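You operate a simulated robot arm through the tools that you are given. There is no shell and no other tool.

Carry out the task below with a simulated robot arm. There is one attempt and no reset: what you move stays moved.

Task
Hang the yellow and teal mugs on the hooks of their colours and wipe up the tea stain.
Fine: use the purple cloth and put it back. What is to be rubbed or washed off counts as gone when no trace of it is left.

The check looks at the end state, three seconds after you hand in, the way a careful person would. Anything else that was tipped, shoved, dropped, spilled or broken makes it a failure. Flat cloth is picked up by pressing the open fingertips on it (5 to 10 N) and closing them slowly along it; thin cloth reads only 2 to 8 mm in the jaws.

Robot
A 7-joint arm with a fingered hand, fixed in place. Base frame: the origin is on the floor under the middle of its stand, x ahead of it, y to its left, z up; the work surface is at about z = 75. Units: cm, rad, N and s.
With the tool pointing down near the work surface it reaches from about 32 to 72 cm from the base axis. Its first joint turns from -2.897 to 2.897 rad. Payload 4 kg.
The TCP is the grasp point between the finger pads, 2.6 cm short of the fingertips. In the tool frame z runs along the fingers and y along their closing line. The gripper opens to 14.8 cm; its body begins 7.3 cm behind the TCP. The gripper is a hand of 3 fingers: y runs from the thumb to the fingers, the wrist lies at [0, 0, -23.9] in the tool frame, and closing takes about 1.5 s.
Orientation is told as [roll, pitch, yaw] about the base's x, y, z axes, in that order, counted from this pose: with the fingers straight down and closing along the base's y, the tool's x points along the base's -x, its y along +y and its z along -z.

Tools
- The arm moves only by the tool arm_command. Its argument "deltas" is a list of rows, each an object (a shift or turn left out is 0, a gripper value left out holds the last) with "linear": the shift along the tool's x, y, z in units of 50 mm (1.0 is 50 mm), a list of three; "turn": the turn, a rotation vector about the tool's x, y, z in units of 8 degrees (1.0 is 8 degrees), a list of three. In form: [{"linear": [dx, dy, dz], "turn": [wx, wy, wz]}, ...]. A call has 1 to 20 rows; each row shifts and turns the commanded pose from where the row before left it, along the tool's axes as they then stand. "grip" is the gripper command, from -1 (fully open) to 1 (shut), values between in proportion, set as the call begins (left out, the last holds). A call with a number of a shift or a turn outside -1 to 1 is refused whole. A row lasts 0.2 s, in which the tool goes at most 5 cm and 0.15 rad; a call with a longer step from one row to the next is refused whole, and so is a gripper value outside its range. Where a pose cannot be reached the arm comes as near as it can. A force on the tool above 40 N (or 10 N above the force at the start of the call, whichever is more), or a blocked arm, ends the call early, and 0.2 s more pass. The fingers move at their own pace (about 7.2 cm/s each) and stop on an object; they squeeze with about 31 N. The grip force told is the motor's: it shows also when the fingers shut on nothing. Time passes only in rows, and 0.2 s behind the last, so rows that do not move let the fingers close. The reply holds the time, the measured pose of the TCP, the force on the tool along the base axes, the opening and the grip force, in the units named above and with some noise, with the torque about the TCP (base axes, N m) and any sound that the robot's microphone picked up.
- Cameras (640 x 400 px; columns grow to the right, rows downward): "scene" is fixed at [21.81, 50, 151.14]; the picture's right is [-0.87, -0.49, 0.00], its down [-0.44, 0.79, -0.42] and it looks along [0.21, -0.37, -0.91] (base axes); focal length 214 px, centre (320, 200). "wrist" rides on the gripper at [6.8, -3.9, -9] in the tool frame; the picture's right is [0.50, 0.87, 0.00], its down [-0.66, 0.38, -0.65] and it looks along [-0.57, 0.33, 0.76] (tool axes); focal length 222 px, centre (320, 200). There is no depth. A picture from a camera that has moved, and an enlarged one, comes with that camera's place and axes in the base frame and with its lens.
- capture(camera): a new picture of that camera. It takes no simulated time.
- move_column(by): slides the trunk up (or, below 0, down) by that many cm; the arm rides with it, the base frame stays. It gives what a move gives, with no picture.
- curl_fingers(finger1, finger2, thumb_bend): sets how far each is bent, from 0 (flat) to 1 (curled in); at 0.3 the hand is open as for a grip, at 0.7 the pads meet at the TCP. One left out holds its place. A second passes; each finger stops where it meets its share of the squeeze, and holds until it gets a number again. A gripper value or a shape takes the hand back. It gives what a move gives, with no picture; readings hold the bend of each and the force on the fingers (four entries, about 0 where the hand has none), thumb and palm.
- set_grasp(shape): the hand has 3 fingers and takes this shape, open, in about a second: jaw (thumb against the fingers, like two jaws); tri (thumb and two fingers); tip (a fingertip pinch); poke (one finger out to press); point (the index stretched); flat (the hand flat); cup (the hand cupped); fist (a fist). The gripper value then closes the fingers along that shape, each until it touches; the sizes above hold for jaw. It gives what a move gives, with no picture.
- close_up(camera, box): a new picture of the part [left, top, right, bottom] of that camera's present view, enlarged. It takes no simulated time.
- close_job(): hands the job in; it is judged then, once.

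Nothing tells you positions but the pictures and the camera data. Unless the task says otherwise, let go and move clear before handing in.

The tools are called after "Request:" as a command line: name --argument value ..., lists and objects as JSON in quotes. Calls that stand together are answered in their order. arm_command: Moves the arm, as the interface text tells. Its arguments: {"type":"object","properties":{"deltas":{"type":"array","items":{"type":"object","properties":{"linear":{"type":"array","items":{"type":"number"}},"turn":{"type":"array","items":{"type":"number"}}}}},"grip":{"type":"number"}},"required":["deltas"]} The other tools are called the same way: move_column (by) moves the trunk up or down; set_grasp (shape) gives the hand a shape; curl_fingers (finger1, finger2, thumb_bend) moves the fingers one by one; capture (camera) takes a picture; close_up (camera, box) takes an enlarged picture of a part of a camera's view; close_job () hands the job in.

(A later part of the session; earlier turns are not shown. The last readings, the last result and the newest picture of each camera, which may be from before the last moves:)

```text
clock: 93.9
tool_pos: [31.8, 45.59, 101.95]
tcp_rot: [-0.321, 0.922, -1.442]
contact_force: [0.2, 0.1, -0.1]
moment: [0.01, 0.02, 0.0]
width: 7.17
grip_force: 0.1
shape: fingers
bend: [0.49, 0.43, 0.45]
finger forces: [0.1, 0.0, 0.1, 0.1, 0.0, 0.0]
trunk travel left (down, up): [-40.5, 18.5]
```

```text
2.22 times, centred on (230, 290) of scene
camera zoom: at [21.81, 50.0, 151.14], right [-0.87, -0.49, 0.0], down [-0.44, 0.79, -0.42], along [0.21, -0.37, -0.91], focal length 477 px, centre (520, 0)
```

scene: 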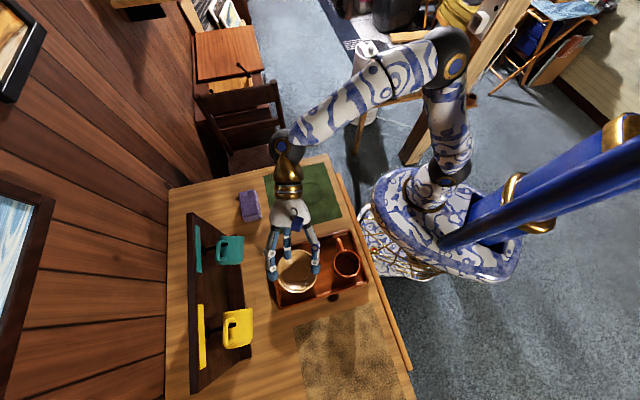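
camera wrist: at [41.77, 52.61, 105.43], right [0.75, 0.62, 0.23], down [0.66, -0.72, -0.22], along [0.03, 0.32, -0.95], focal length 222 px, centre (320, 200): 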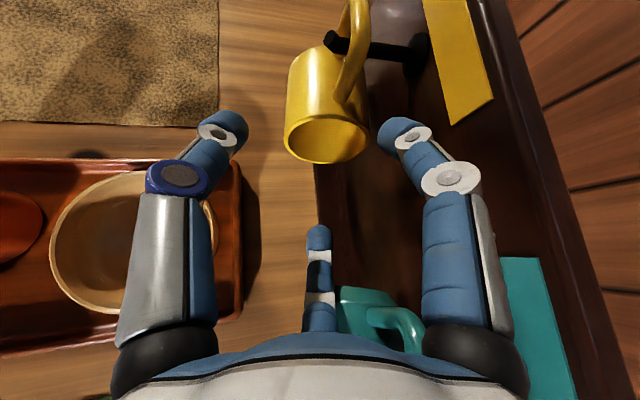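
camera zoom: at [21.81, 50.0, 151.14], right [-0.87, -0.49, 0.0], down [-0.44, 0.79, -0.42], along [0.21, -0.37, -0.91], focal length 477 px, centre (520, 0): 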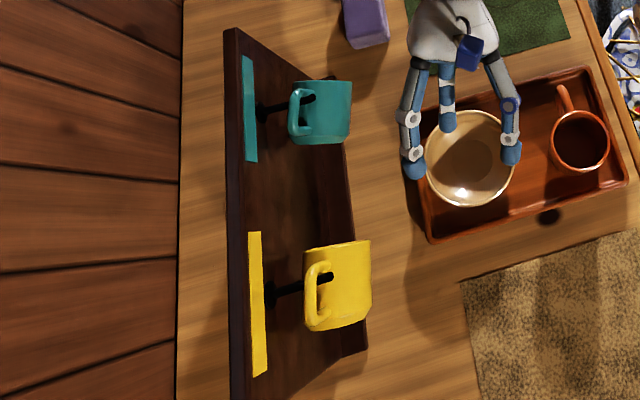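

Both mugs are on the right hooks. Next is the purple cloth: I'll straighten the hand, open it, and look at the cloth closely.

Request:
arm_command --deltas '[{"turn": [-0.2, -0.835, 0]}, {"turn": [-0.2, -0.835, 0]}, {"turn": [-0.2, -0.835, 0]}, {"turn": [-0.2, -0.835, 0]}, {"turn": [-0.2, -0.835, 0]}, {"turn": [-0.2, -0.835, 0]}, {"turn": [-0.2, -0.835, 0]}, {"turn": [-0.2, -0.835, 0]}]' --grip -1

Request:
capture --camera "wrist"

Request:
close_up --camera "scene" --box '[225, 175, 275, 235]'

Request:
close_up --camera "scene" --box '[260, 155, 350, 240]'

```text
clock: 95.7
tool_pos: [31.89, 45.71, 102.15]
tcp_rot: [0.002, 0.0, -1.284]
contact_force: [1.7, 0.0, 0.0]
moment: [0.02, -0.01, -0.01]
width: 14.78
grip_force: 0.0
shape: jaw
bend: [0.3, 0.3, 0.3]
finger forces: [0.0, 0.1, 0.0, 0.1, 0.1, 0.0]
trunk travel left (down, up): [-40.5, 18.5]
```

```text
taken
camera wrist: at [26.3, 51.02, 111.07], right [0.69, 0.72, 0.0], down [0.55, -0.52, 0.66], along [0.47, -0.45, -0.76], focal length 222 px, centre (320, 200)
```

wrist: 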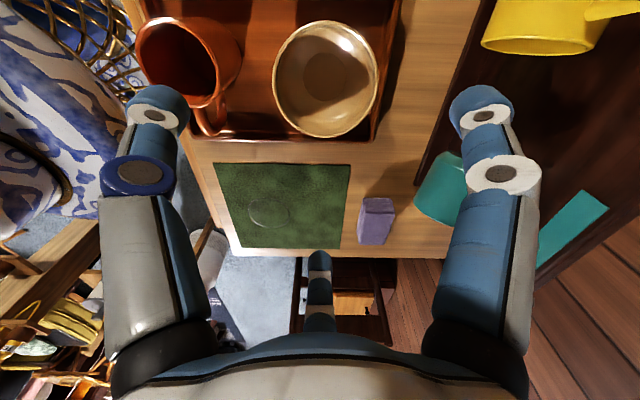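

```text
6.67 times, centred on (250, 205) of scene
camera zoom: at [21.81, 50.0, 151.14], right [-0.87, -0.49, 0.0], down [-0.44, 0.79, -0.42], along [0.21, -0.37, -0.91], focal length 1430 px, centre (787, 167)
```

zoom: 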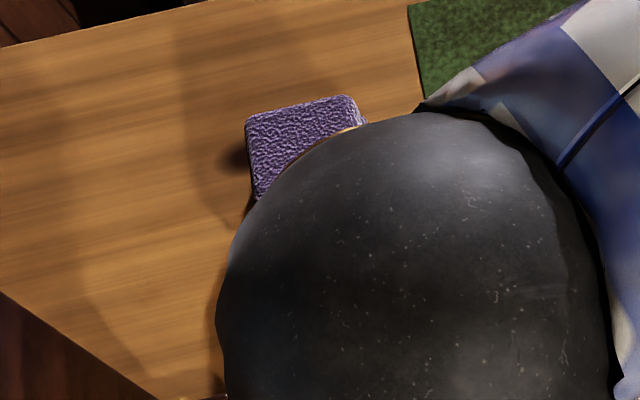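

```text
4.71 times, centred on (305, 198) of scene
camera zoom: at [21.81, 50.0, 151.14], right [-0.87, -0.49, 0.0], down [-0.44, 0.79, -0.42], along [0.21, -0.37, -0.91], focal length 1009 px, centre (391, 212)
```

zoom: 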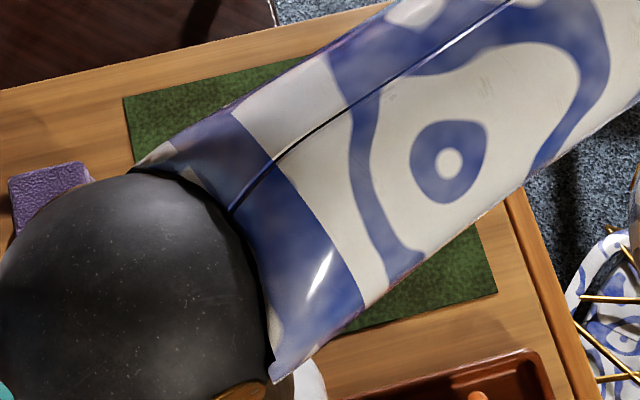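

The wrist view shows the cloth and the tea ring on the mat. I'll zoom in on both.

Request:
close_up --camera "wrist" --box '[330, 170, 430, 260]'

Request:
close_up --camera "wrist" --box '[205, 150, 365, 260]'

Request:
close_up --camera "wrist" --box '[100, 0, 400, 170]'

```text
4.44 times, centred on (380, 215) of wrist
camera zoom: at [26.3, 51.02, 111.07], right [0.69, 0.72, 0.0], down [0.55, -0.52, 0.66], along [0.47, -0.45, -0.76], focal length 987 px, centre (53, 133)
```

zoom: 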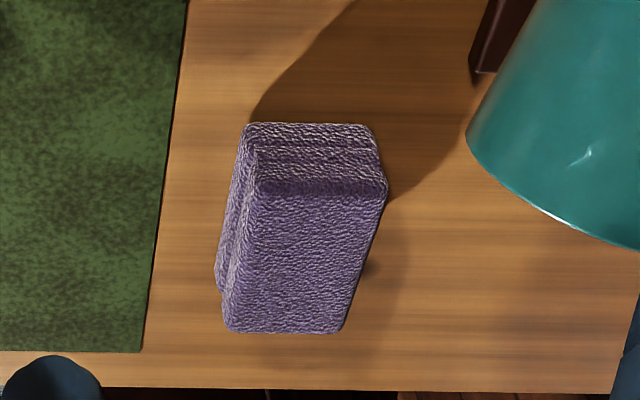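

```text
3.64 times, centred on (285, 205) of wrist
camera zoom: at [26.3, 51.02, 111.07], right [0.69, 0.72, 0.0], down [0.55, -0.52, 0.66], along [0.47, -0.45, -0.76], focal length 808 px, centre (447, 182)
```

zoom: 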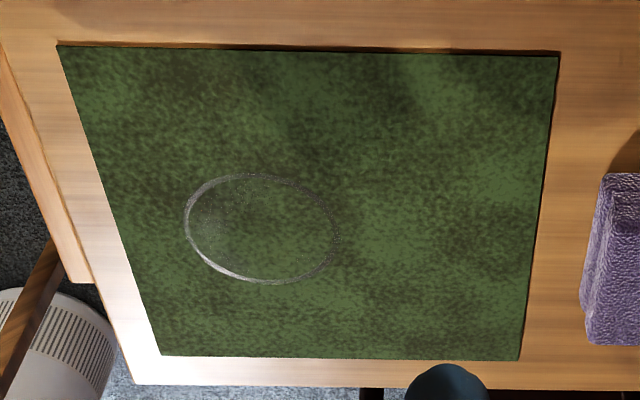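

```text
2.13 times, centred on (250, 85) of wrist
camera zoom: at [26.3, 51.02, 111.07], right [0.69, 0.72, 0.0], down [0.55, -0.52, 0.66], along [0.47, -0.45, -0.76], focal length 474 px, centre (469, 445)
```

zoom: 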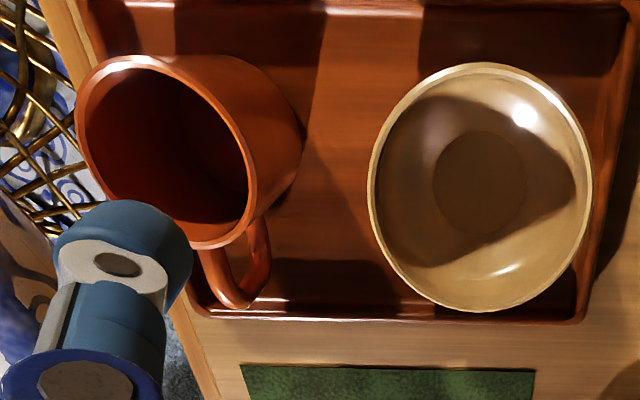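

The tea mark is a wet-looking ring on the mat, and the cloth is a folded block about 6 × 10 cm and 4.5 cm tall, aligned with the table near (60.4, 34.9). I'll see whether another hand shape puts the thumb straight opposite the fingers for a box-like grip.

Request:
set_grasp --shape "tip"

Request:
capture --camera "wrist"

Request:
set_grasp --shape "tri"

Request:
capture --camera "wrist"

```text
clock: 96.6
tool_pos: [31.89, 45.77, 102.11]
tcp_rot: [-0.002, 0.0, -1.282]
contact_force: [0.2, 0.5, 0.3]
moment: [0.0, 0.01, 0.01]
width: 14.8
grip_force: 0.0
shape: tip
bend: [0.3, 0.3, 0.3]
finger forces: [0.0, 0.0, 0.0, 0.0, 0.0, 0.0]
trunk travel left (down, up): [-40.5, 18.5]
```

```text
taken
camera wrist: at [26.29, 51.01, 111.07], right [0.69, 0.72, 0.0], down [0.55, -0.52, 0.65], along [0.47, -0.45, -0.76], focal length 222 px, centre (320, 200)
```

wrist: 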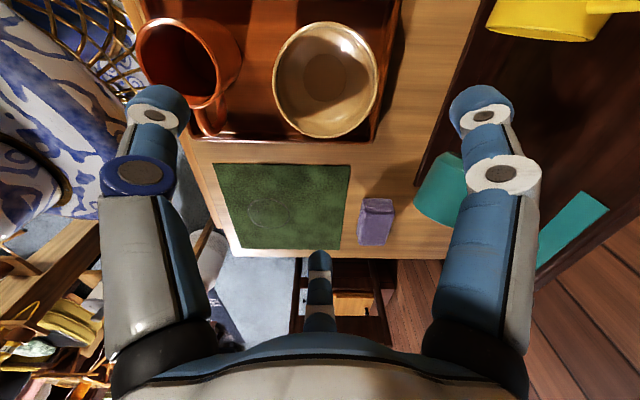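

```text
clock: 97.5
tool_pos: [31.91, 45.69, 102.09]
tcp_rot: [0.0, 0.0, -1.282]
contact_force: [-0.5, -0.9, 0.0]
moment: [0.01, 0.01, -0.03]
width: 14.76
grip_force: 0.1
shape: tri
bend: [0.3, 0.3, 0.3]
finger forces: [0.1, 0.1, 0.1, 0.0, 0.0, 0.1]
trunk travel left (down, up): [-40.5, 18.5]
```

```text
taken
camera wrist: at [26.29, 51.01, 111.07], right [0.69, 0.72, 0.0], down [0.55, -0.52, 0.65], along [0.47, -0.45, -0.76], focal length 222 px, centre (320, 200)
```

wrist: 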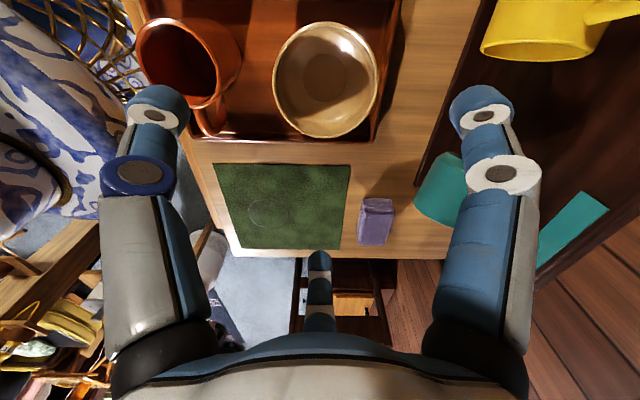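

The finger layout doesn't change with shape, so I'll keep jaw. I'll set yaw to 45° so the two fingers squeeze the cloth's 6 cm width while the thumb backs one end, and move above the cloth.

Request:
set_grasp --shape "jaw"

Request:
arm_command --deltas '[{"linear": [0, 0, -0.2], "turn": [0, 0, -0.926]}, {"linear": [0, 0, -0.2], "turn": [0, 0, -0.926]}, {"linear": [0, 0, -0.2], "turn": [0, 0, -0.926]}, {"linear": [0, 0, -0.2], "turn": [0, 0, -0.926]}, {"turn": [0, 0, -0.926]}, {"turn": [0, 0, -0.926]}, {"turn": [0, 0, -0.926]}, {"turn": [0, 0, -0.926]}, {"turn": [0, 0, -0.926]}, {"turn": [0, 0, -0.926]}, {"turn": [0, 0, -0.926]}, {"turn": [0, 0, -0.926]}, {"turn": [0, 0, -0.926]}, {"turn": [0, 0, -0.926]}, {"turn": [0, 0, -0.926]}, {"turn": [0, 0, -0.926]}]' --grip -1

Request:
arm_command --deltas '[{"linear": [0, -0.7025, 0]}, {"linear": [0, -0.7025, 0]}, {"linear": [0, -0.7025, 0]}, {"linear": [0, -0.7025, 0]}, {"linear": [-0.625, -0.7025, 0]}, {"linear": [-0.625, -0.7025, 0]}, {"linear": [-0.625, -0.7025, 0]}, {"linear": [-0.625, -0.7025, 0]}]'

Request:
capture --camera "wrist"

Request:
capture --camera "scene"

```text
clock: 98.4
tool_pos: [31.9, 45.59, 102.08]
tcp_rot: [-0.001, 0.001, -1.283]
contact_force: [-0.3, 0.5, -0.1]
moment: [0.0, 0.0, 0.0]
width: 14.78
grip_force: 0.0
shape: jaw
bend: [0.3, 0.3, 0.3]
finger forces: [0.0, 0.1, 0.0, 0.1, 0.0, 0.0]
trunk travel left (down, up): [-40.5, 18.5]
```

```text
clock: 101.8
tool_pos: [31.93, 45.73, 106.01]
tcp_rot: [0.0, 0.001, 0.79]
contact_force: [1.0, 0.5, 0.2]
moment: [-0.01, 0.03, 0.0]
width: 14.79
grip_force: 0.0
shape: jaw
bend: [0.3, 0.3, 0.3]
finger forces: [0.0, 0.1, 0.1, 0.1, 0.1, 0.1]
trunk travel left (down, up): [-40.5, 18.5]
```

```text
clock: 103.6
tool_pos: [54.94, 32.4, 103.88]
tcp_rot: [0.0, 0.0, 0.787]
contact_force: [0.3, 0.6, 0.1]
moment: [-0.05, 0.03, 0.03]
width: 14.81
grip_force: 0.1
shape: jaw
bend: [0.3, 0.3, 0.3]
finger forces: [0.0, 0.0, 0.0, 0.0, 0.1, 0.1]
out of reach, approached as far as the arm can: row 7, 8
trunk travel left (down, up): [-40.5, 18.5]
```

```text
taken
camera wrist: at [52.96, 24.73, 112.87], right [-0.97, 0.26, 0.0], down [0.19, 0.73, 0.65], along [0.17, 0.63, -0.76], focal length 222 px, centre (320, 200)
```

wrist: 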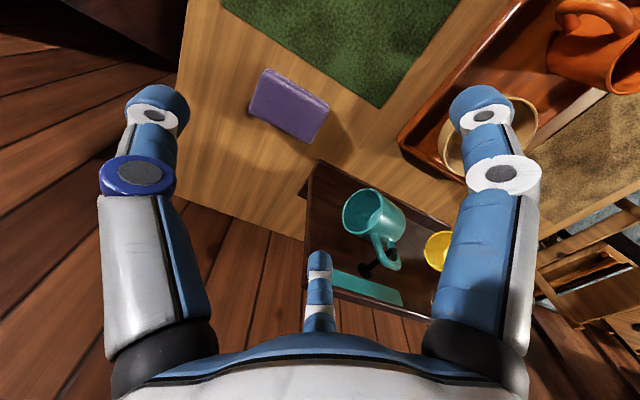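

```text
taken
```

scene: 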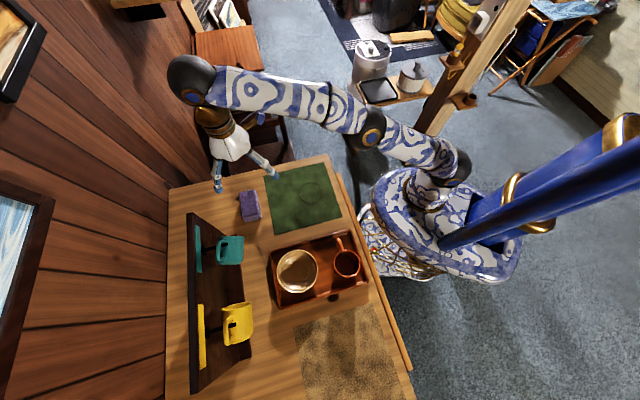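

At this height the arm is at its reach limit; lower down it reaches further. I'll descend to z ≈ 94 and then move out over the cloth.

Request:
arm_command --deltas '[{"linear": [0, 0, 0.6]}, {"linear": [0, 0, 0.6]}, {"linear": [0, 0, 0.6]}, {"linear": [-0.28, -0.12, 0.1]}, {"linear": [-0.28, -0.12, 0.1]}, {"linear": [-0.28, -0.12, 0]}, {"linear": [-0.28, -0.12, 0]}]'

Request:
capture --camera "wrist"

Request:
close_up --camera "scene" --box '[200, 150, 300, 240]'

```text
clock: 105.2
tool_pos: [59.04, 34.1, 93.81]
tcp_rot: [0.0, 0.002, 0.786]
contact_force: [0.1, 0.4, 0.2]
moment: [-0.04, 0.04, 0.02]
width: 14.77
grip_force: 0.0
shape: jaw
bend: [0.3, 0.3, 0.3]
finger forces: [0.0, 0.0, 0.0, 0.0, 0.1, 0.0]
out of reach, approached as far as the arm can: row 7
trunk travel left (down, up): [-40.5, 18.5]
```

```text
taken
camera wrist: at [57.15, 26.51, 102.83], right [-0.97, 0.26, 0.0], down [0.2, 0.73, 0.65], along [0.17, 0.63, -0.76], focal length 222 px, centre (320, 200)
```

wrist: 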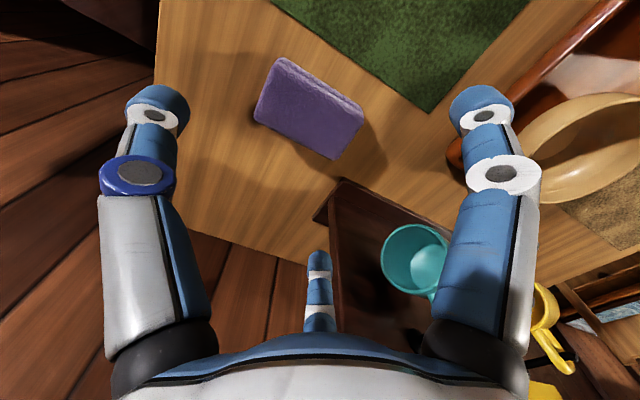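

```text
4.44 times, centred on (250, 195) of scene
camera zoom: at [21.81, 50.0, 151.14], right [-0.87, -0.49, 0.0], down [-0.44, 0.79, -0.42], along [0.21, -0.37, -0.91], focal length 953 px, centre (631, 222)
```

zoom: 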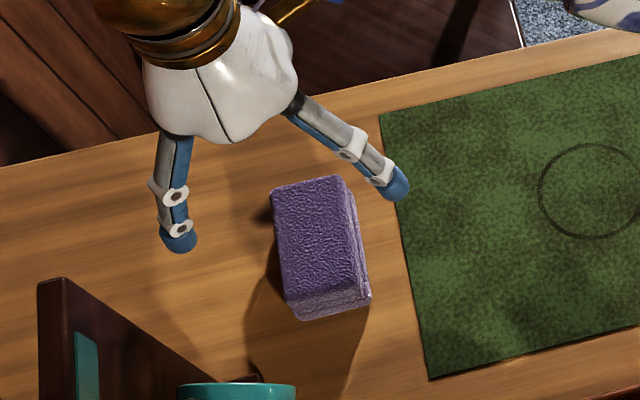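

I'm near the cloth, so I'll zoom to get its exact centre and orientation before descending.

Request:
close_up --camera "wrist" --box '[230, 40, 390, 180]'

Request:
close_up --camera "scene" --box '[235, 180, 275, 225]'

```text
2.86 times, centred on (310, 110) of wrist
camera zoom: at [57.15, 26.51, 102.83], right [-0.97, 0.26, 0.0], down [0.2, 0.73, 0.65], along [0.17, 0.63, -0.76], focal length 635 px, centre (349, 457)
```

zoom: 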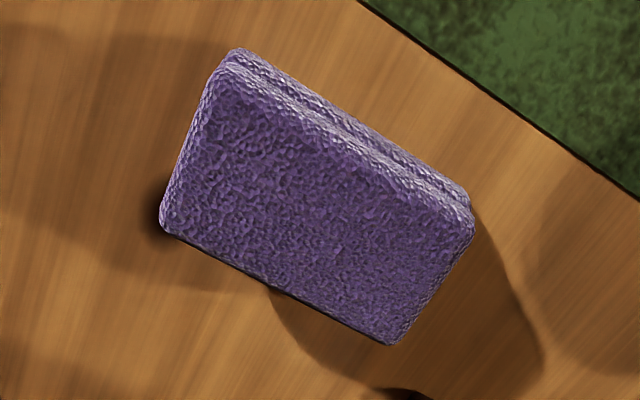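

```text
8.89 times, centred on (255, 202) of scene
camera zoom: at [21.81, 50.0, 151.14], right [-0.87, -0.49, 0.0], down [-0.44, 0.79, -0.42], along [0.21, -0.37, -0.91], focal length 1906 px, centre (898, 178)
```

zoom: 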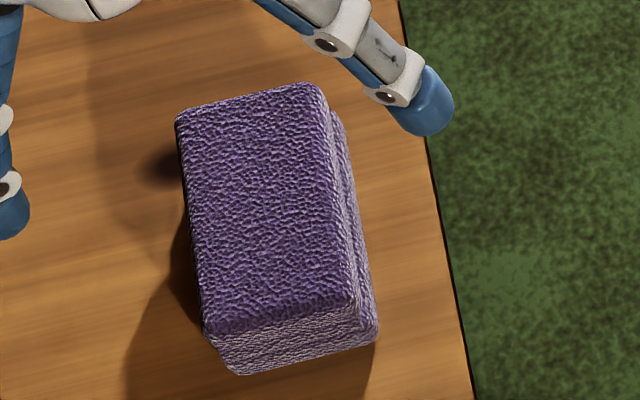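

The cloth's centre is about (60.85, 34.8), its top is near z = 78.3, and it's aligned with the table. I'll drop to z ≈ 86, move out over it, then check.

Request:
arm_command --deltas '[{"linear": [0, 0, 0.5]}, {"linear": [0, 0, 0.5]}, {"linear": [0, 0, 0.5]}, {"linear": [-0.12, -0.055, 0.05]}, {"linear": [-0.12, -0.055, 0]}, {"linear": [-0.12, -0.055, 0]}, {}]'

Request:
capture --camera "wrist"

Request:
close_up --camera "scene" --box '[200, 150, 300, 240]'

```text
clock: 106.8
tool_pos: [60.93, 34.73, 86.17]
tcp_rot: [0.0, -0.001, 0.786]
contact_force: [-0.7, -0.4, 0.9]
moment: [0.0, 0.02, 0.01]
width: 14.79
grip_force: 0.1
shape: jaw
bend: [0.3, 0.3, 0.3]
finger forces: [0.0, 0.1, 0.1, 0.0, 0.0, 0.1]
trunk travel left (down, up): [-40.5, 18.5]
```

```text
taken
camera wrist: at [58.99, 27.21, 95.06], right [-0.97, 0.26, 0.0], down [0.2, 0.73, 0.65], along [0.17, 0.63, -0.76], focal length 222 px, centre (320, 200)
```

wrist: 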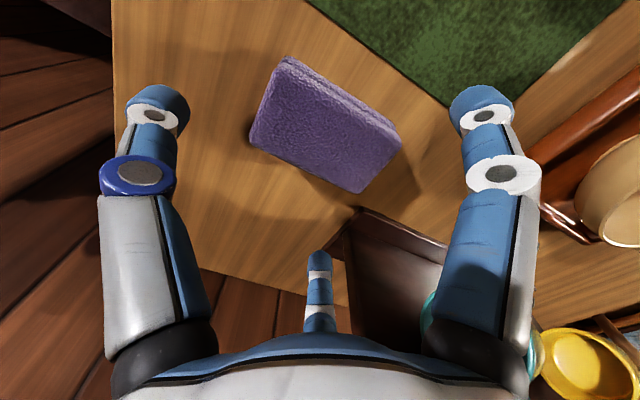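

```text
4.44 times, centred on (250, 195) of scene
camera zoom: at [21.81, 50.0, 151.14], right [-0.87, -0.49, 0.0], down [-0.44, 0.79, -0.42], along [0.21, -0.37, -0.91], focal length 953 px, centre (631, 222)
```

zoom: 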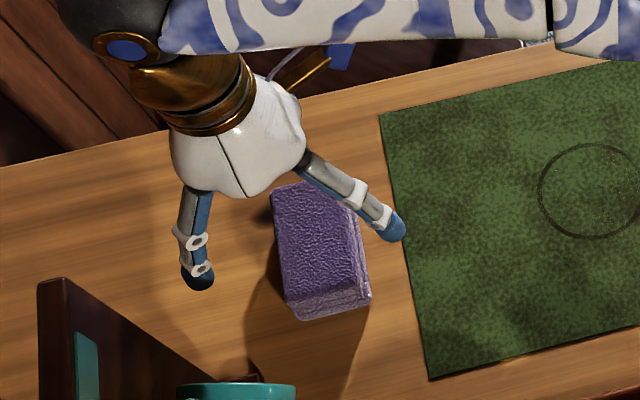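

The tool is centred over the cloth. I'll descend to grip height, tips about 1 cm above the table, and close.

Request:
arm_command --deltas '[{"linear": [0, 0, 0.3]}, {"linear": [0, 0, 0.3]}, {"linear": [0, 0, 0.3]}, {"linear": [0, 0, 0.3]}, {"linear": [0, 0, 0.2]}, {"linear": [0, 0, 0.12]}, {}]'

Request:
capture --camera "wrist"

Request:
close_up --camera "scene" --box '[210, 160, 290, 230]'

```text
clock: 108.4
tool_pos: [61.03, 34.8, 78.52]
tcp_rot: [-0.001, 0.001, 0.785]
contact_force: [-0.1, 0.2, -0.3]
moment: [-0.02, 0.04, -0.01]
width: 14.79
grip_force: 0.0
shape: jaw
bend: [0.3, 0.3, 0.3]
finger forces: [0.0, 0.0, 0.0, 0.1, 0.1, 0.1]
trunk travel left (down, up): [-40.5, 18.5]
```

```text
taken
camera wrist: at [59.01, 27.25, 87.52], right [-0.97, 0.26, 0.0], down [0.2, 0.73, 0.65], along [0.17, 0.63, -0.76], focal length 222 px, centre (320, 200)
```

wrist: 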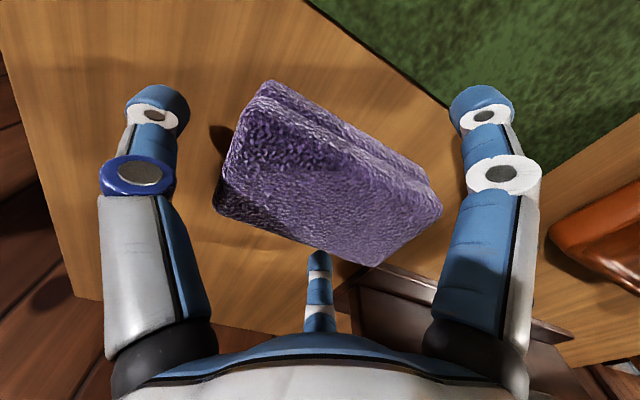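

```text
5.71 times, centred on (250, 195) of scene
camera zoom: at [21.81, 50.0, 151.14], right [-0.87, -0.49, 0.0], down [-0.44, 0.79, -0.42], along [0.21, -0.37, -0.91], focal length 1226 px, centre (720, 229)
```

zoom: 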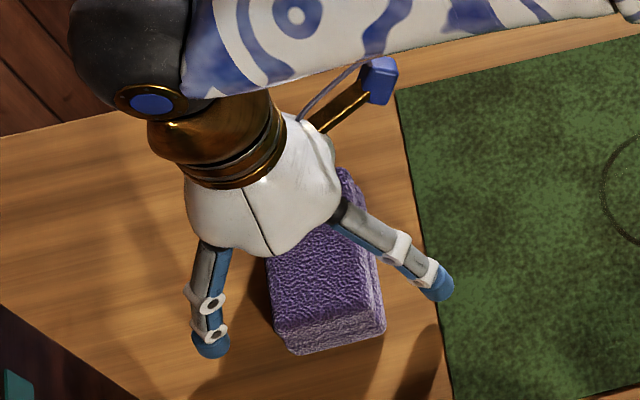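

Fingers are positioned symmetrically about the cloth. Closing now.

Request:
arm_command --deltas '[{}, {}, {}, {}, {}, {}, {}, {}, {}, {}]' --grip 1

Request:
capture --camera "wrist"

Request:
close_up --camera "scene" --box '[210, 160, 290, 230]'

```text
clock: 110.6
tool_pos: [60.98, 34.74, 78.6]
tcp_rot: [0.0, 0.0, 0.785]
contact_force: [0.5, 0.4, 0.2]
moment: [0.0, 0.02, 0.01]
width: 6.61
grip_force: 30.7
shape: jaw
bend: [0.38, 0.39, 0.7]
finger forces: [25.1, 24.4, 0.1, 0.1, 28.0, 0.1]
trunk travel left (down, up): [-40.5, 18.5]
```

```text
taken
camera wrist: at [59.02, 27.25, 87.53], right [-0.97, 0.26, 0.0], down [0.2, 0.73, 0.65], along [0.17, 0.63, -0.76], focal length 222 px, centre (320, 200)
```

wrist: 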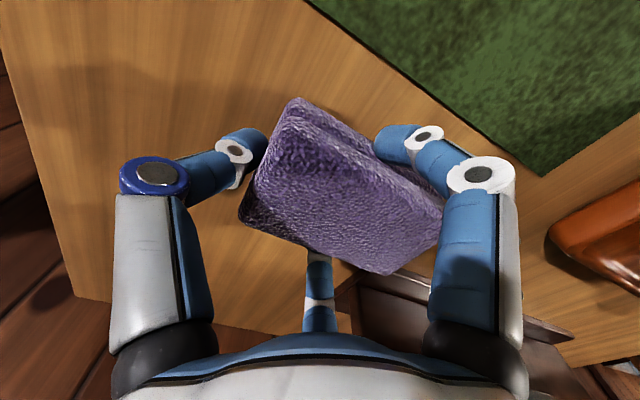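

```text
5.71 times, centred on (250, 195) of scene
camera zoom: at [21.81, 50.0, 151.14], right [-0.87, -0.49, 0.0], down [-0.44, 0.79, -0.42], along [0.21, -0.37, -0.91], focal length 1226 px, centre (720, 229)
```

zoom: 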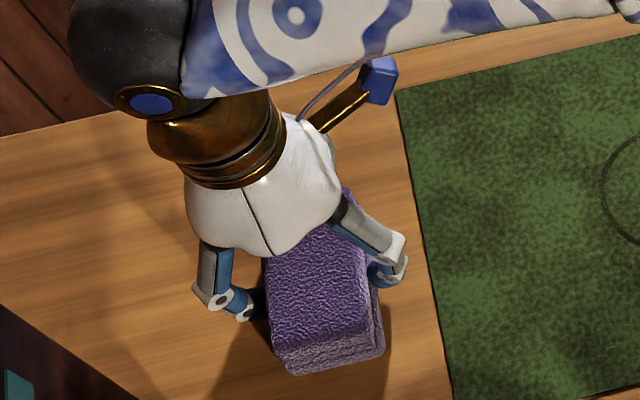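

The cloth is gripped, though the thumb pushed it about 1.5 cm toward the rack side; I'll allow for that when putting it back. I'll lift slightly and check the hold.

Request:
arm_command --deltas '[{"linear": [0, 0, -0.15]}, {"linear": [0, 0, -0.2]}, {"linear": [0, 0, -0.25]}, {"linear": [0, 0, -0.3]}, {"linear": [0, 0, -0.3]}, {}]'

Request:
capture --camera "wrist"

Request:
close_up --camera "scene" --box '[210, 160, 290, 230]'

```text
clock: 112.0
tool_pos: [60.98, 34.8, 84.59]
tcp_rot: [0.0, 0.0, 0.784]
contact_force: [0.6, 0.4, -0.5]
moment: [-0.01, -0.01, 0.01]
width: 6.62
grip_force: 31.1
shape: jaw
bend: [0.38, 0.39, 0.7]
finger forces: [25.2, 24.4, 0.1, 0.0, 27.7, 0.0]
trunk travel left (down, up): [-40.5, 18.5]
```

```text
taken
camera wrist: at [58.98, 27.23, 93.47], right [-0.97, 0.26, 0.0], down [0.2, 0.73, 0.65], along [0.17, 0.63, -0.76], focal length 222 px, centre (320, 200)
```

wrist: 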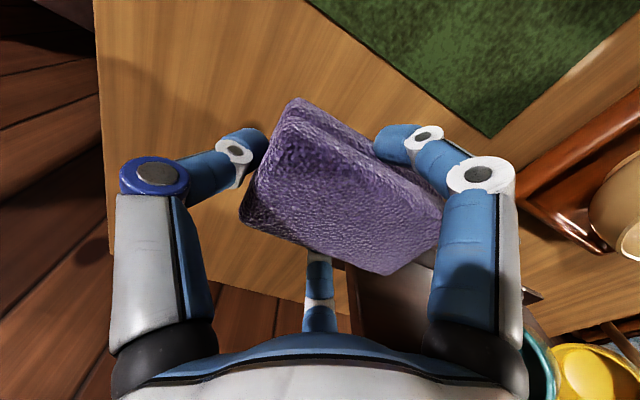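

```text
5.71 times, centred on (250, 195) of scene
camera zoom: at [21.81, 50.0, 151.14], right [-0.87, -0.49, 0.0], down [-0.44, 0.79, -0.42], along [0.21, -0.37, -0.91], focal length 1226 px, centre (720, 229)
```

zoom: 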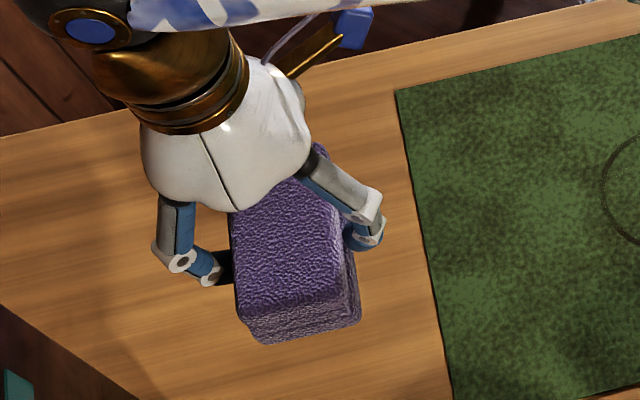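

The cloth lifts securely. I'll carry it over the tea ring, centred near r = 43.8, t = -18.

Request:
arm_command --deltas '[{"linear": [0.65, -0.03, -0.05]}, {"linear": [0.65, -0.03, -0.05]}, {"linear": [0.65, -0.03, 0]}, {"linear": [0.65, -0.03, 0]}, {"linear": [0.65, -0.03, 0]}, {"linear": [0.65, -0.03, 0]}, {"linear": [0.65, -0.03, 0]}, {"linear": [0.2, 0, 0]}]'

Request:
capture --camera "wrist"

Request:
close_up --camera "scene" --box '[255, 150, 355, 245]'

```text
clock: 113.8
tool_pos: [44.88, 17.18, 84.97]
tcp_rot: [0.0, 0.0, 0.786]
contact_force: [0.7, -1.0, 0.4]
moment: [-0.01, 0.03, 0.01]
width: 6.48
grip_force: 30.6
shape: jaw
bend: [0.38, 0.39, 0.7]
finger forces: [25.2, 24.5, 0.1, 0.0, 27.0, 0.0]
trunk travel left (down, up): [-40.5, 18.5]
```

```text
taken
camera wrist: at [42.93, 9.62, 93.97], right [-0.97, 0.26, 0.0], down [0.2, 0.73, 0.65], along [0.17, 0.63, -0.76], focal length 222 px, centre (320, 200)
```

wrist: 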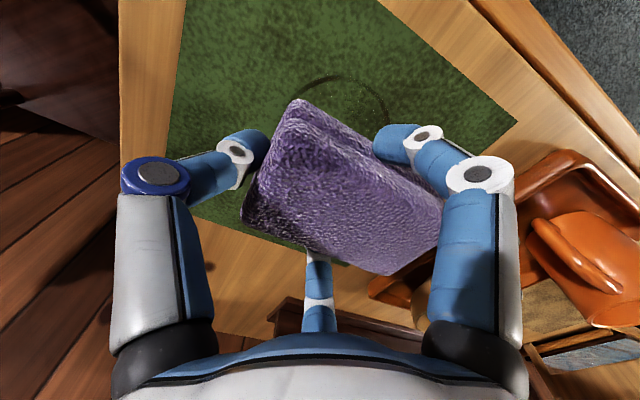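

```text
4.21 times, centred on (305, 198) of scene
camera zoom: at [21.81, 50.0, 151.14], right [-0.87, -0.49, 0.0], down [-0.44, 0.79, -0.42], along [0.21, -0.37, -0.91], focal length 903 px, centre (383, 210)
```

zoom: 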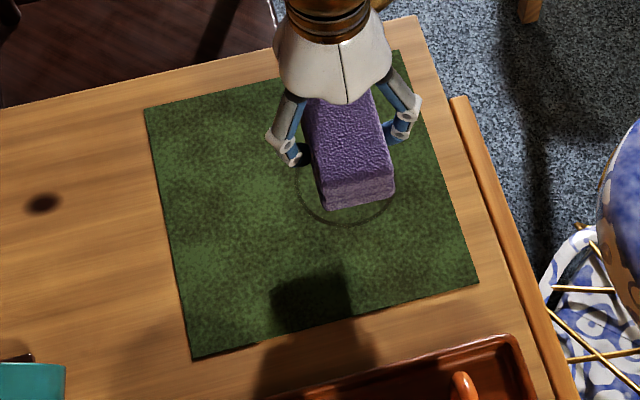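

Now that the cloth has moved, I can see another dark oval on the bare wood where it sat, so those ovals on wood look like knots. The tea ring on the mat is the stain. I'll lower the cloth onto it.

Request:
arm_command --deltas '[{"linear": [0, 0, 0.3]}, {"linear": [0, 0, 0.3]}, {"linear": [0, 0, 0.3]}, {"linear": [0, 0, 0.2]}, {"linear": [0, 0, 0.1]}, {}]'

Request:
arm_command --deltas '[{"linear": [0, 0, 0.06]}, {}]'

```text
clock: 115.2
tool_pos: [44.96, 17.28, 78.94]
tcp_rot: [0.0, -0.001, 0.786]
contact_force: [-0.5, -0.3, -1.4]
moment: [-0.04, -0.01, 0.03]
width: 6.49
grip_force: 30.7
shape: jaw
bend: [0.38, 0.39, 0.7]
finger forces: [25.3, 24.6, 0.1, 0.1, 26.9, 0.0]
trunk travel left (down, up): [-40.5, 18.5]
```

```text
clock: 115.8
tool_pos: [45.05, 17.17, 78.8]
tcp_rot: [-0.001, 0.0, 0.786]
contact_force: [-0.4, 0.0, -0.6]
moment: [-0.06, 0.04, 0.0]
width: 6.5
grip_force: 31.3
shape: jaw
bend: [0.38, 0.39, 0.7]
finger forces: [25.2, 24.5, 0.1, 0.1, 26.8, 0.0]
trunk travel left (down, up): [-40.5, 18.5]
```

No contact yet; I'll keep lowering in small steps until I feel a few newtons.

Request:
arm_command --deltas '[{"linear": [0, 0, 0.05]}, {}]'

Request:
arm_command --deltas '[{"linear": [0, 0, 0.05]}, {}]'

Request:
arm_command --deltas '[{"linear": [0, 0, 0.04]}, {}]'

```text
clock: 116.4
tool_pos: [44.96, 17.35, 78.54]
tcp_rot: [0.0, 0.0, 0.785]
contact_force: [0.0, 0.5, 0.9]
moment: [0.0, 0.04, 0.0]
width: 6.46
grip_force: 31.0
shape: jaw
bend: [0.38, 0.39, 0.7]
finger forces: [25.5, 24.8, 0.1, 0.0, 27.1, 0.0]
trunk travel left (down, up): [-40.5, 18.5]
```

```text
clock: 117.0
tool_pos: [44.9, 17.16, 78.42]
tcp_rot: [-0.001, -0.003, 0.785]
contact_force: [1.8, 0.1, 20.3]
moment: [-0.03, 0.0, 0.03]
width: 6.54
grip_force: 30.8
shape: jaw
bend: [0.38, 0.39, 0.7]
finger forces: [27.5, 26.9, 0.0, 0.1, 30.2, 0.0]
trunk travel left (down, up): [-40.5, 18.5]
```

```text
clock: 117.6
tool_pos: [44.93, 17.27, 78.27]
tcp_rot: [-0.001, -0.003, 0.785]
contact_force: [4.7, 1.1, 38.6]
moment: [-0.01, -0.12, 0.1]
width: 6.55
grip_force: 30.8
shape: jaw
bend: [0.78, 0.39, 0.69]
finger forces: [29.7, 29.5, 0.0, 0.0, 33.5, 0.0]
trunk travel left (down, up): [-40.5, 18.5]
```

That's too firm at 38 N, so I'll ease up to a light press.

Request:
arm_command --deltas '[{"linear": [0, 0, -0.06]}, {}]'

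```text
clock: 118.2
tool_pos: [44.91, 17.26, 78.32]
tcp_rot: [0.0, 0.0, 0.785]
contact_force: [4.7, 2.9, 18.3]
moment: [0.07, -0.17, 0.1]
width: 6.57
grip_force: 30.8
shape: jaw
bend: [0.38, 0.39, 0.69]
finger forces: [28.6, 29.4, 0.0, 0.0, 32.8, 0.0]
trunk travel left (down, up): [-40.5, 18.5]
```

Request:
arm_command --deltas '[{"linear": [0, 0, -0.025]}, {}]'

```text
clock: 118.8
tool_pos: [44.95, 17.18, 78.37]
tcp_rot: [0.0, 0.001, 0.786]
contact_force: [2.5, 2.5, 6.2]
moment: [0.05, -0.13, 0.06]
width: 6.56
grip_force: 31.2
shape: jaw
bend: [0.38, 0.39, 0.7]
finger forces: [28.7, 28.7, 0.0, 0.0, 31.6, 0.1]
trunk travel left (down, up): [-40.5, 18.5]
```

Pressing at about 6 N. I'll wipe with strokes toward and away from the robot, staying within the mat.

Request:
arm_command --deltas '[{"linear": [0.2, 0, 0]}, {"linear": [0.2, 0, 0]}, {"linear": [0.2, 0, 0]}, {"linear": [0.2, 0, 0]}, {"linear": [-0.2, 0, 0]}, {"linear": [-0.2, 0, 0]}, {"linear": [-0.2, 0, 0]}, {"linear": [-0.2, 0, 0]}]'

Request:
close_up --camera "scene" --box '[255, 150, 355, 245]'

```text
clock: 120.6
tool_pos: [44.89, 17.26, 78.46]
tcp_rot: [0.0, 0.001, 0.786]
contact_force: [0.5, 0.3, -1.0]
moment: [-0.02, -0.02, -0.03]
width: 6.53
grip_force: 31.0
shape: jaw
bend: [0.38, 0.39, 0.69]
finger forces: [28.4, 27.5, 0.0, 0.0, 29.3, 0.1]
trunk travel left (down, up): [-40.5, 18.5]
```

```text
4.21 times, centred on (305, 198) of scene
camera zoom: at [21.81, 50.0, 151.14], right [-0.87, -0.49, 0.0], down [-0.44, 0.79, -0.42], along [0.21, -0.37, -0.91], focal length 903 px, centre (383, 210)
```

zoom: 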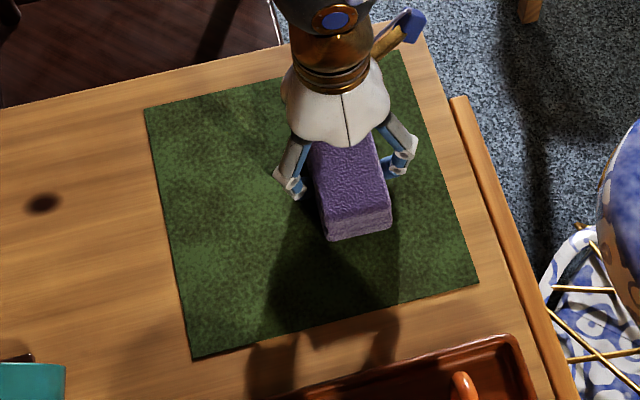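

Contact got light, so I'll press a touch more and sweep the outer side.

Request:
arm_command --deltas '[{"linear": [0, 0, 0.02]}, {}]'

```text
clock: 121.2
tool_pos: [44.91, 17.26, 78.37]
tcp_rot: [-0.001, 0.0, 0.786]
contact_force: [0.7, 0.8, 4.8]
moment: [0.07, 0.0, -0.01]
width: 6.54
grip_force: 30.6
shape: jaw
bend: [0.38, 0.39, 0.69]
finger forces: [28.1, 27.8, 0.0, 0.0, 29.5, 0.0]
trunk travel left (down, up): [-40.5, 18.5]
```

Request:
arm_command --deltas '[{"linear": [-0.2, 0, 0.003]}, {"linear": [-0.2, 0, 0.003]}, {"linear": [-0.2, 0, 0.003]}, {"linear": [-0.2, 0, 0.003]}, {"linear": [-0.2, 0, 0]}, {"linear": [0.2, 0, 0]}, {"linear": [0.2, 0, 0]}, {"linear": [0.2, 0, 0]}, {"linear": [0.2, 0, 0]}, {"linear": [0.2, 0, 0]}, {"linear": [0.2, 0, 0]}, {"linear": [0.2, 0, 0]}, {"linear": [0.2, 0, 0]}, {"linear": [0.2, 0, 0]}]'

Request:
close_up --camera "scene" --box '[255, 150, 355, 245]'

```text
clock: 124.2
tool_pos: [42.12, 14.4, 78.37]
tcp_rot: [-0.001, -0.001, 0.786]
contact_force: [3.5, 4.1, 16.8]
moment: [0.13, -0.17, 0.05]
width: 6.51
grip_force: 30.8
shape: jaw
bend: [0.78, 0.38, 0.69]
finger forces: [25.9, 29.2, 0.0, 0.0, 28.5, 0.1]
trunk travel left (down, up): [-40.5, 18.5]
```

```text
4.21 times, centred on (305, 198) of scene
camera zoom: at [21.81, 50.0, 151.14], right [-0.87, -0.49, 0.0], down [-0.44, 0.79, -0.42], along [0.21, -0.37, -0.91], focal length 903 px, centre (383, 210)
```

zoom: 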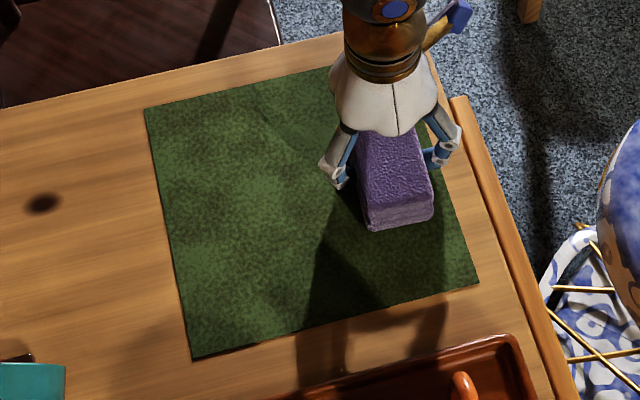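

The visible part of the mat looks clean. I'll lift off and move aside to inspect the whole ring area.

Request:
arm_command --deltas '[{"linear": [0, 0, -0.3]}, {"linear": [0, 0, -0.5]}, {"linear": [0, 0, -0.4]}, {"linear": [-0.6, 0, 0]}, {"linear": [-0.6, 0, 0]}, {"linear": [-0.6, 0, 0]}, {"linear": [-0.6, 0, 0]}, {"linear": [-0.6, 0, 0]}]'

Request:
close_up --camera "scene" --box '[255, 150, 355, 245]'

Request:
close_up --camera "scene" --box '[285, 170, 340, 220]'

Request:
capture --camera "wrist"

```text
clock: 126.0
tool_pos: [52.74, 25.07, 84.2]
tcp_rot: [-0.001, 0.001, 0.785]
contact_force: [-0.2, 0.4, -0.3]
moment: [-0.01, -0.01, 0.02]
width: 6.44
grip_force: 31.6
shape: jaw
bend: [0.78, 0.39, 0.69]
finger forces: [27.2, 26.2, 0.0, 0.1, 26.8, 0.1]
trunk travel left (down, up): [-40.5, 18.5]
```

```text
4.21 times, centred on (305, 198) of scene
camera zoom: at [21.81, 50.0, 151.14], right [-0.87, -0.49, 0.0], down [-0.44, 0.79, -0.42], along [0.21, -0.37, -0.91], focal length 903 px, centre (383, 210)
```

zoom: 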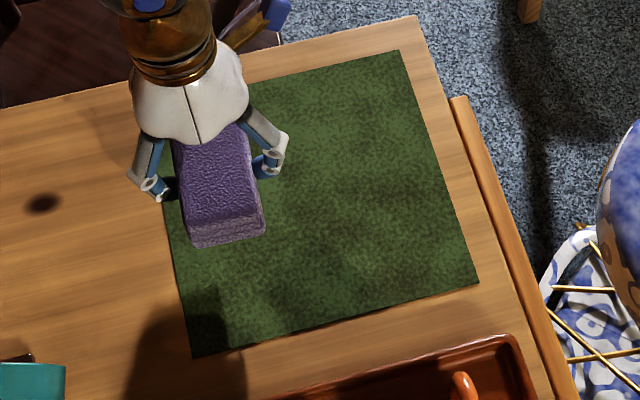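

```text
8.00 times, centred on (312, 195) of scene
camera zoom: at [21.81, 50.0, 151.14], right [-0.87, -0.49, 0.0], down [-0.44, 0.79, -0.42], along [0.21, -0.37, -0.91], focal length 1716 px, centre (380, 240)
```

zoom: 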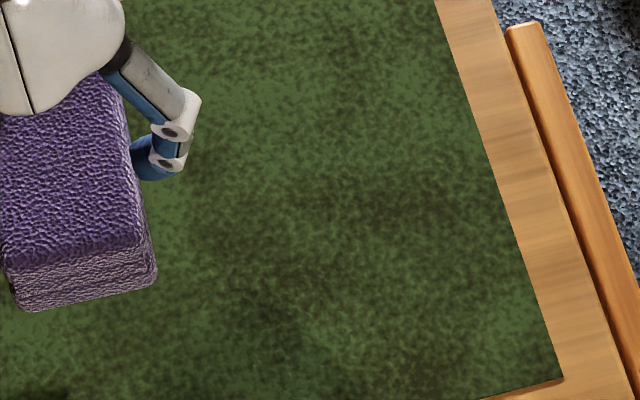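

```text
taken
camera wrist: at [50.82, 17.51, 93.21], right [-0.97, 0.26, 0.0], down [0.2, 0.73, 0.65], along [0.17, 0.63, -0.76], focal length 222 px, centre (320, 200)
```

wrist: 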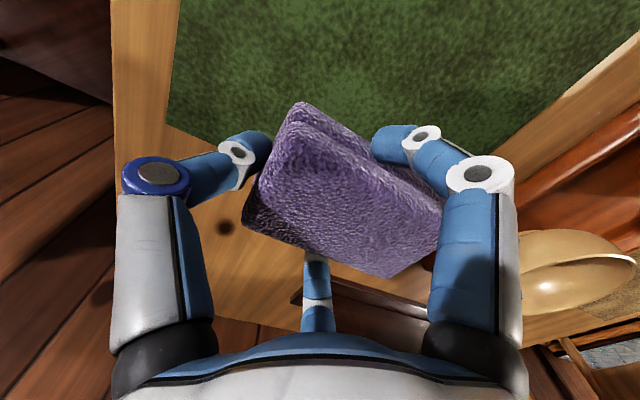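

The ring looks gone. I'll zoom in tightly for any remaining trace.

Request:
close_up --camera "scene" --box '[295, 178, 327, 208]'

Request:
close_up --camera "wrist" --box '[170, 0, 640, 130]'

Request:
close_up --camera "scene" --box '[230, 185, 285, 235]'

```text
13.33 times, centred on (311, 193) of scene
camera zoom: at [21.81, 50.0, 151.14], right [-0.87, -0.49, 0.0], down [-0.44, 0.79, -0.42], along [0.21, -0.37, -0.91], focal length 2860 px, centre (440, 293)
```

zoom: 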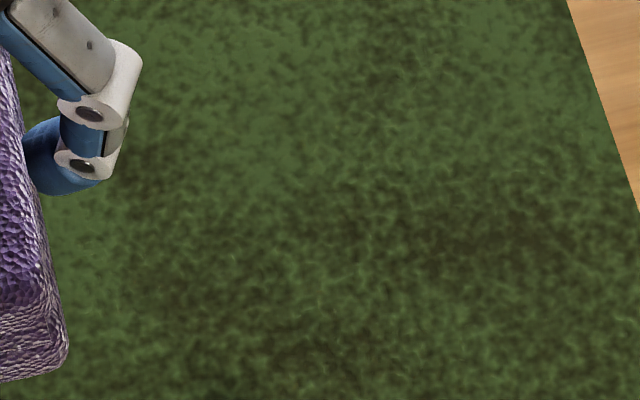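

```text
1.36 times, centred on (405, 65) of wrist
camera zoom: at [50.82, 17.51, 93.21], right [-0.97, 0.26, 0.0], down [0.2, 0.73, 0.65], along [0.17, 0.63, -0.76], focal length 302 px, centre (204, 384)
```

zoom: 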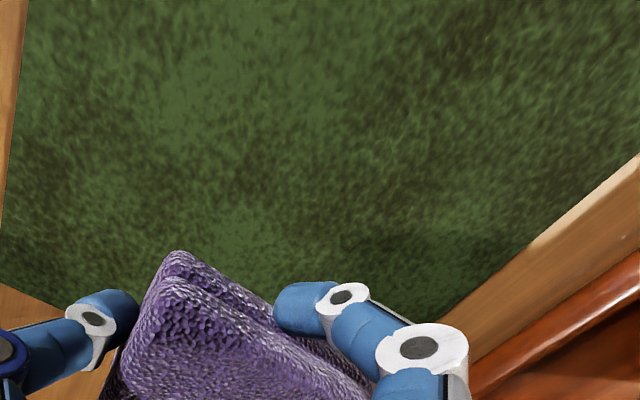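

```text
8.00 times, centred on (258, 210) of scene
camera zoom: at [21.81, 50.0, 151.14], right [-0.87, -0.49, 0.0], down [-0.44, 0.79, -0.42], along [0.21, -0.37, -0.91], focal length 1716 px, centre (820, 120)
```

zoom: 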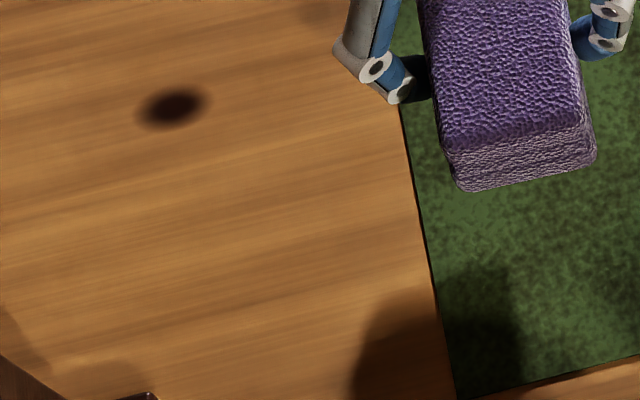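

The ring appears fully gone from this view. For thoroughness I'll do a second round with sideways offsets over the same area.

Request:
arm_command --deltas '[{"linear": [0.55, -0.08, 0]}, {"linear": [0.55, -0.08, 0]}, {"linear": [0.55, -0.08, 0]}, {"linear": [0.55, -0.08, 0]}, {"linear": [0, 0, 0.5]}, {"linear": [0, 0, 0.4]}, {"linear": [0, 0, 0.2]}, {"linear": [0, 0, 0.04]}, {}]'

Request:
arm_command --deltas '[{"linear": [0, 0, 0.02]}, {}]'

```text
clock: 128.0
tool_pos: [45.95, 16.02, 78.53]
tcp_rot: [-0.001, -0.001, 0.786]
contact_force: [0.3, 0.2, -1.0]
moment: [-0.01, 0.01, 0.01]
width: 6.41
grip_force: 30.7
shape: jaw
bend: [0.78, 0.39, 0.69]
finger forces: [26.8, 25.8, 0.1, 0.0, 25.9, 0.0]
trunk travel left (down, up): [-40.5, 18.5]
```

```text
clock: 128.6
tool_pos: [45.93, 16.11, 78.6]
tcp_rot: [-0.001, 0.001, 0.785]
contact_force: [-0.8, -0.1, -0.8]
moment: [-0.01, -0.02, 0.0]
width: 6.4
grip_force: 30.9
shape: jaw
bend: [0.78, 0.39, 0.69]
finger forces: [26.7, 25.7, 0.0, 0.1, 26.0, 0.0]
trunk travel left (down, up): [-40.5, 18.5]
```

Request:
arm_command --deltas '[{"linear": [0, 0, 0.03]}, {}]'

Request:
arm_command --deltas '[{"linear": [0, 0, 0.02]}, {}]'

```text
clock: 129.2
tool_pos: [46.02, 16.22, 78.38]
tcp_rot: [0.0, -0.001, 0.785]
contact_force: [-0.1, -0.1, 3.9]
moment: [0.08, -0.05, 0.01]
width: 6.4
grip_force: 31.1
shape: jaw
bend: [0.78, 0.39, 0.69]
finger forces: [26.8, 25.7, 0.1, 0.0, 26.3, 0.0]
trunk travel left (down, up): [-40.5, 18.5]
```

```text
clock: 129.8
tool_pos: [45.99, 16.08, 78.35]
tcp_rot: [0.0, -0.004, 0.786]
contact_force: [0.6, 0.0, 11.7]
moment: [0.06, -0.04, 0.04]
width: 6.38
grip_force: 30.5
shape: jaw
bend: [0.78, 0.39, 0.69]
finger forces: [27.1, 26.0, 0.1, 0.0, 26.9, 0.0]
trunk travel left (down, up): [-40.5, 18.5]
```

Pressing at about 10 N. Sweeping at this offset, then I'll shift and sweep again.

Request:
arm_command --deltas '[{"linear": [0.2, 0, 0]}, {"linear": [0.2, 0, 0]}, {"linear": [0.2, 0, 0]}, {"linear": [0.2, 0, 0]}, {"linear": [-0.2, 0, 0]}, {"linear": [-0.2, 0, 0]}, {"linear": [-0.2, 0, 0]}, {"linear": [-0.2, 0, 0]}, {"linear": [-0.2, 0, 0]}, {"linear": [-0.2, 0, 0]}, {"linear": [-0.2, 0, 0]}, {"linear": [-0.2, 0, 0]}, {"linear": [-0.2, 0, 0]}]'

Request:
arm_command --deltas '[{"linear": [0, 0.2, 0]}, {"linear": [0, 0.2, 0]}, {"linear": [0, 0.2, 0]}, {"linear": [0.2, 0, 0]}, {"linear": [0.2, 0, 0]}, {"linear": [0.2, 0, 0]}, {"linear": [0.2, 0, 0]}, {"linear": [0.2, 0, 0]}, {"linear": [0.2, 0, 0]}, {"linear": [0.2, 0, 0]}, {"linear": [0.2, 0, 0]}, {"linear": [0.2, 0, 0]}, {"linear": [-0.2, 0, 0]}, {"linear": [-0.2, 0, 0]}, {"linear": [-0.2, 0, 0]}, {"linear": [-0.2, 0, 0]}]'

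Request:
close_up --camera "scene" --box '[255, 150, 355, 245]'

```text
clock: 132.6
tool_pos: [49.57, 19.66, 78.4]
tcp_rot: [-0.001, 0.001, 0.785]
contact_force: [-3.3, -2.9, 7.7]
moment: [-0.07, 0.03, -0.02]
width: 6.35
grip_force: 30.9
shape: jaw
bend: [0.78, 0.78, 0.71]
finger forces: [29.2, 25.7, 0.1, 0.0, 26.6, 0.0]
trunk travel left (down, up): [-40.5, 18.5]
```

```text
clock: 136.0
tool_pos: [43.98, 18.15, 78.33]
tcp_rot: [0.0, 0.001, 0.786]
contact_force: [-1.9, -3.2, 7.5]
moment: [-0.03, 0.01, -0.01]
width: 6.35
grip_force: 31.1
shape: jaw
bend: [0.78, 0.78, 0.71]
finger forces: [29.3, 25.8, 0.0, 0.0, 26.4, 0.0]
trunk travel left (down, up): [-40.5, 18.5]
```

```text
4.21 times, centred on (305, 198) of scene
camera zoom: at [21.81, 50.0, 151.14], right [-0.87, -0.49, 0.0], down [-0.44, 0.79, -0.42], along [0.21, -0.37, -0.91], focal length 903 px, centre (383, 210)
```

zoom: 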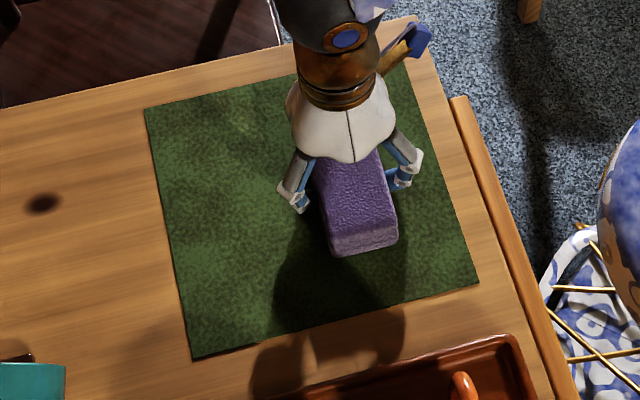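

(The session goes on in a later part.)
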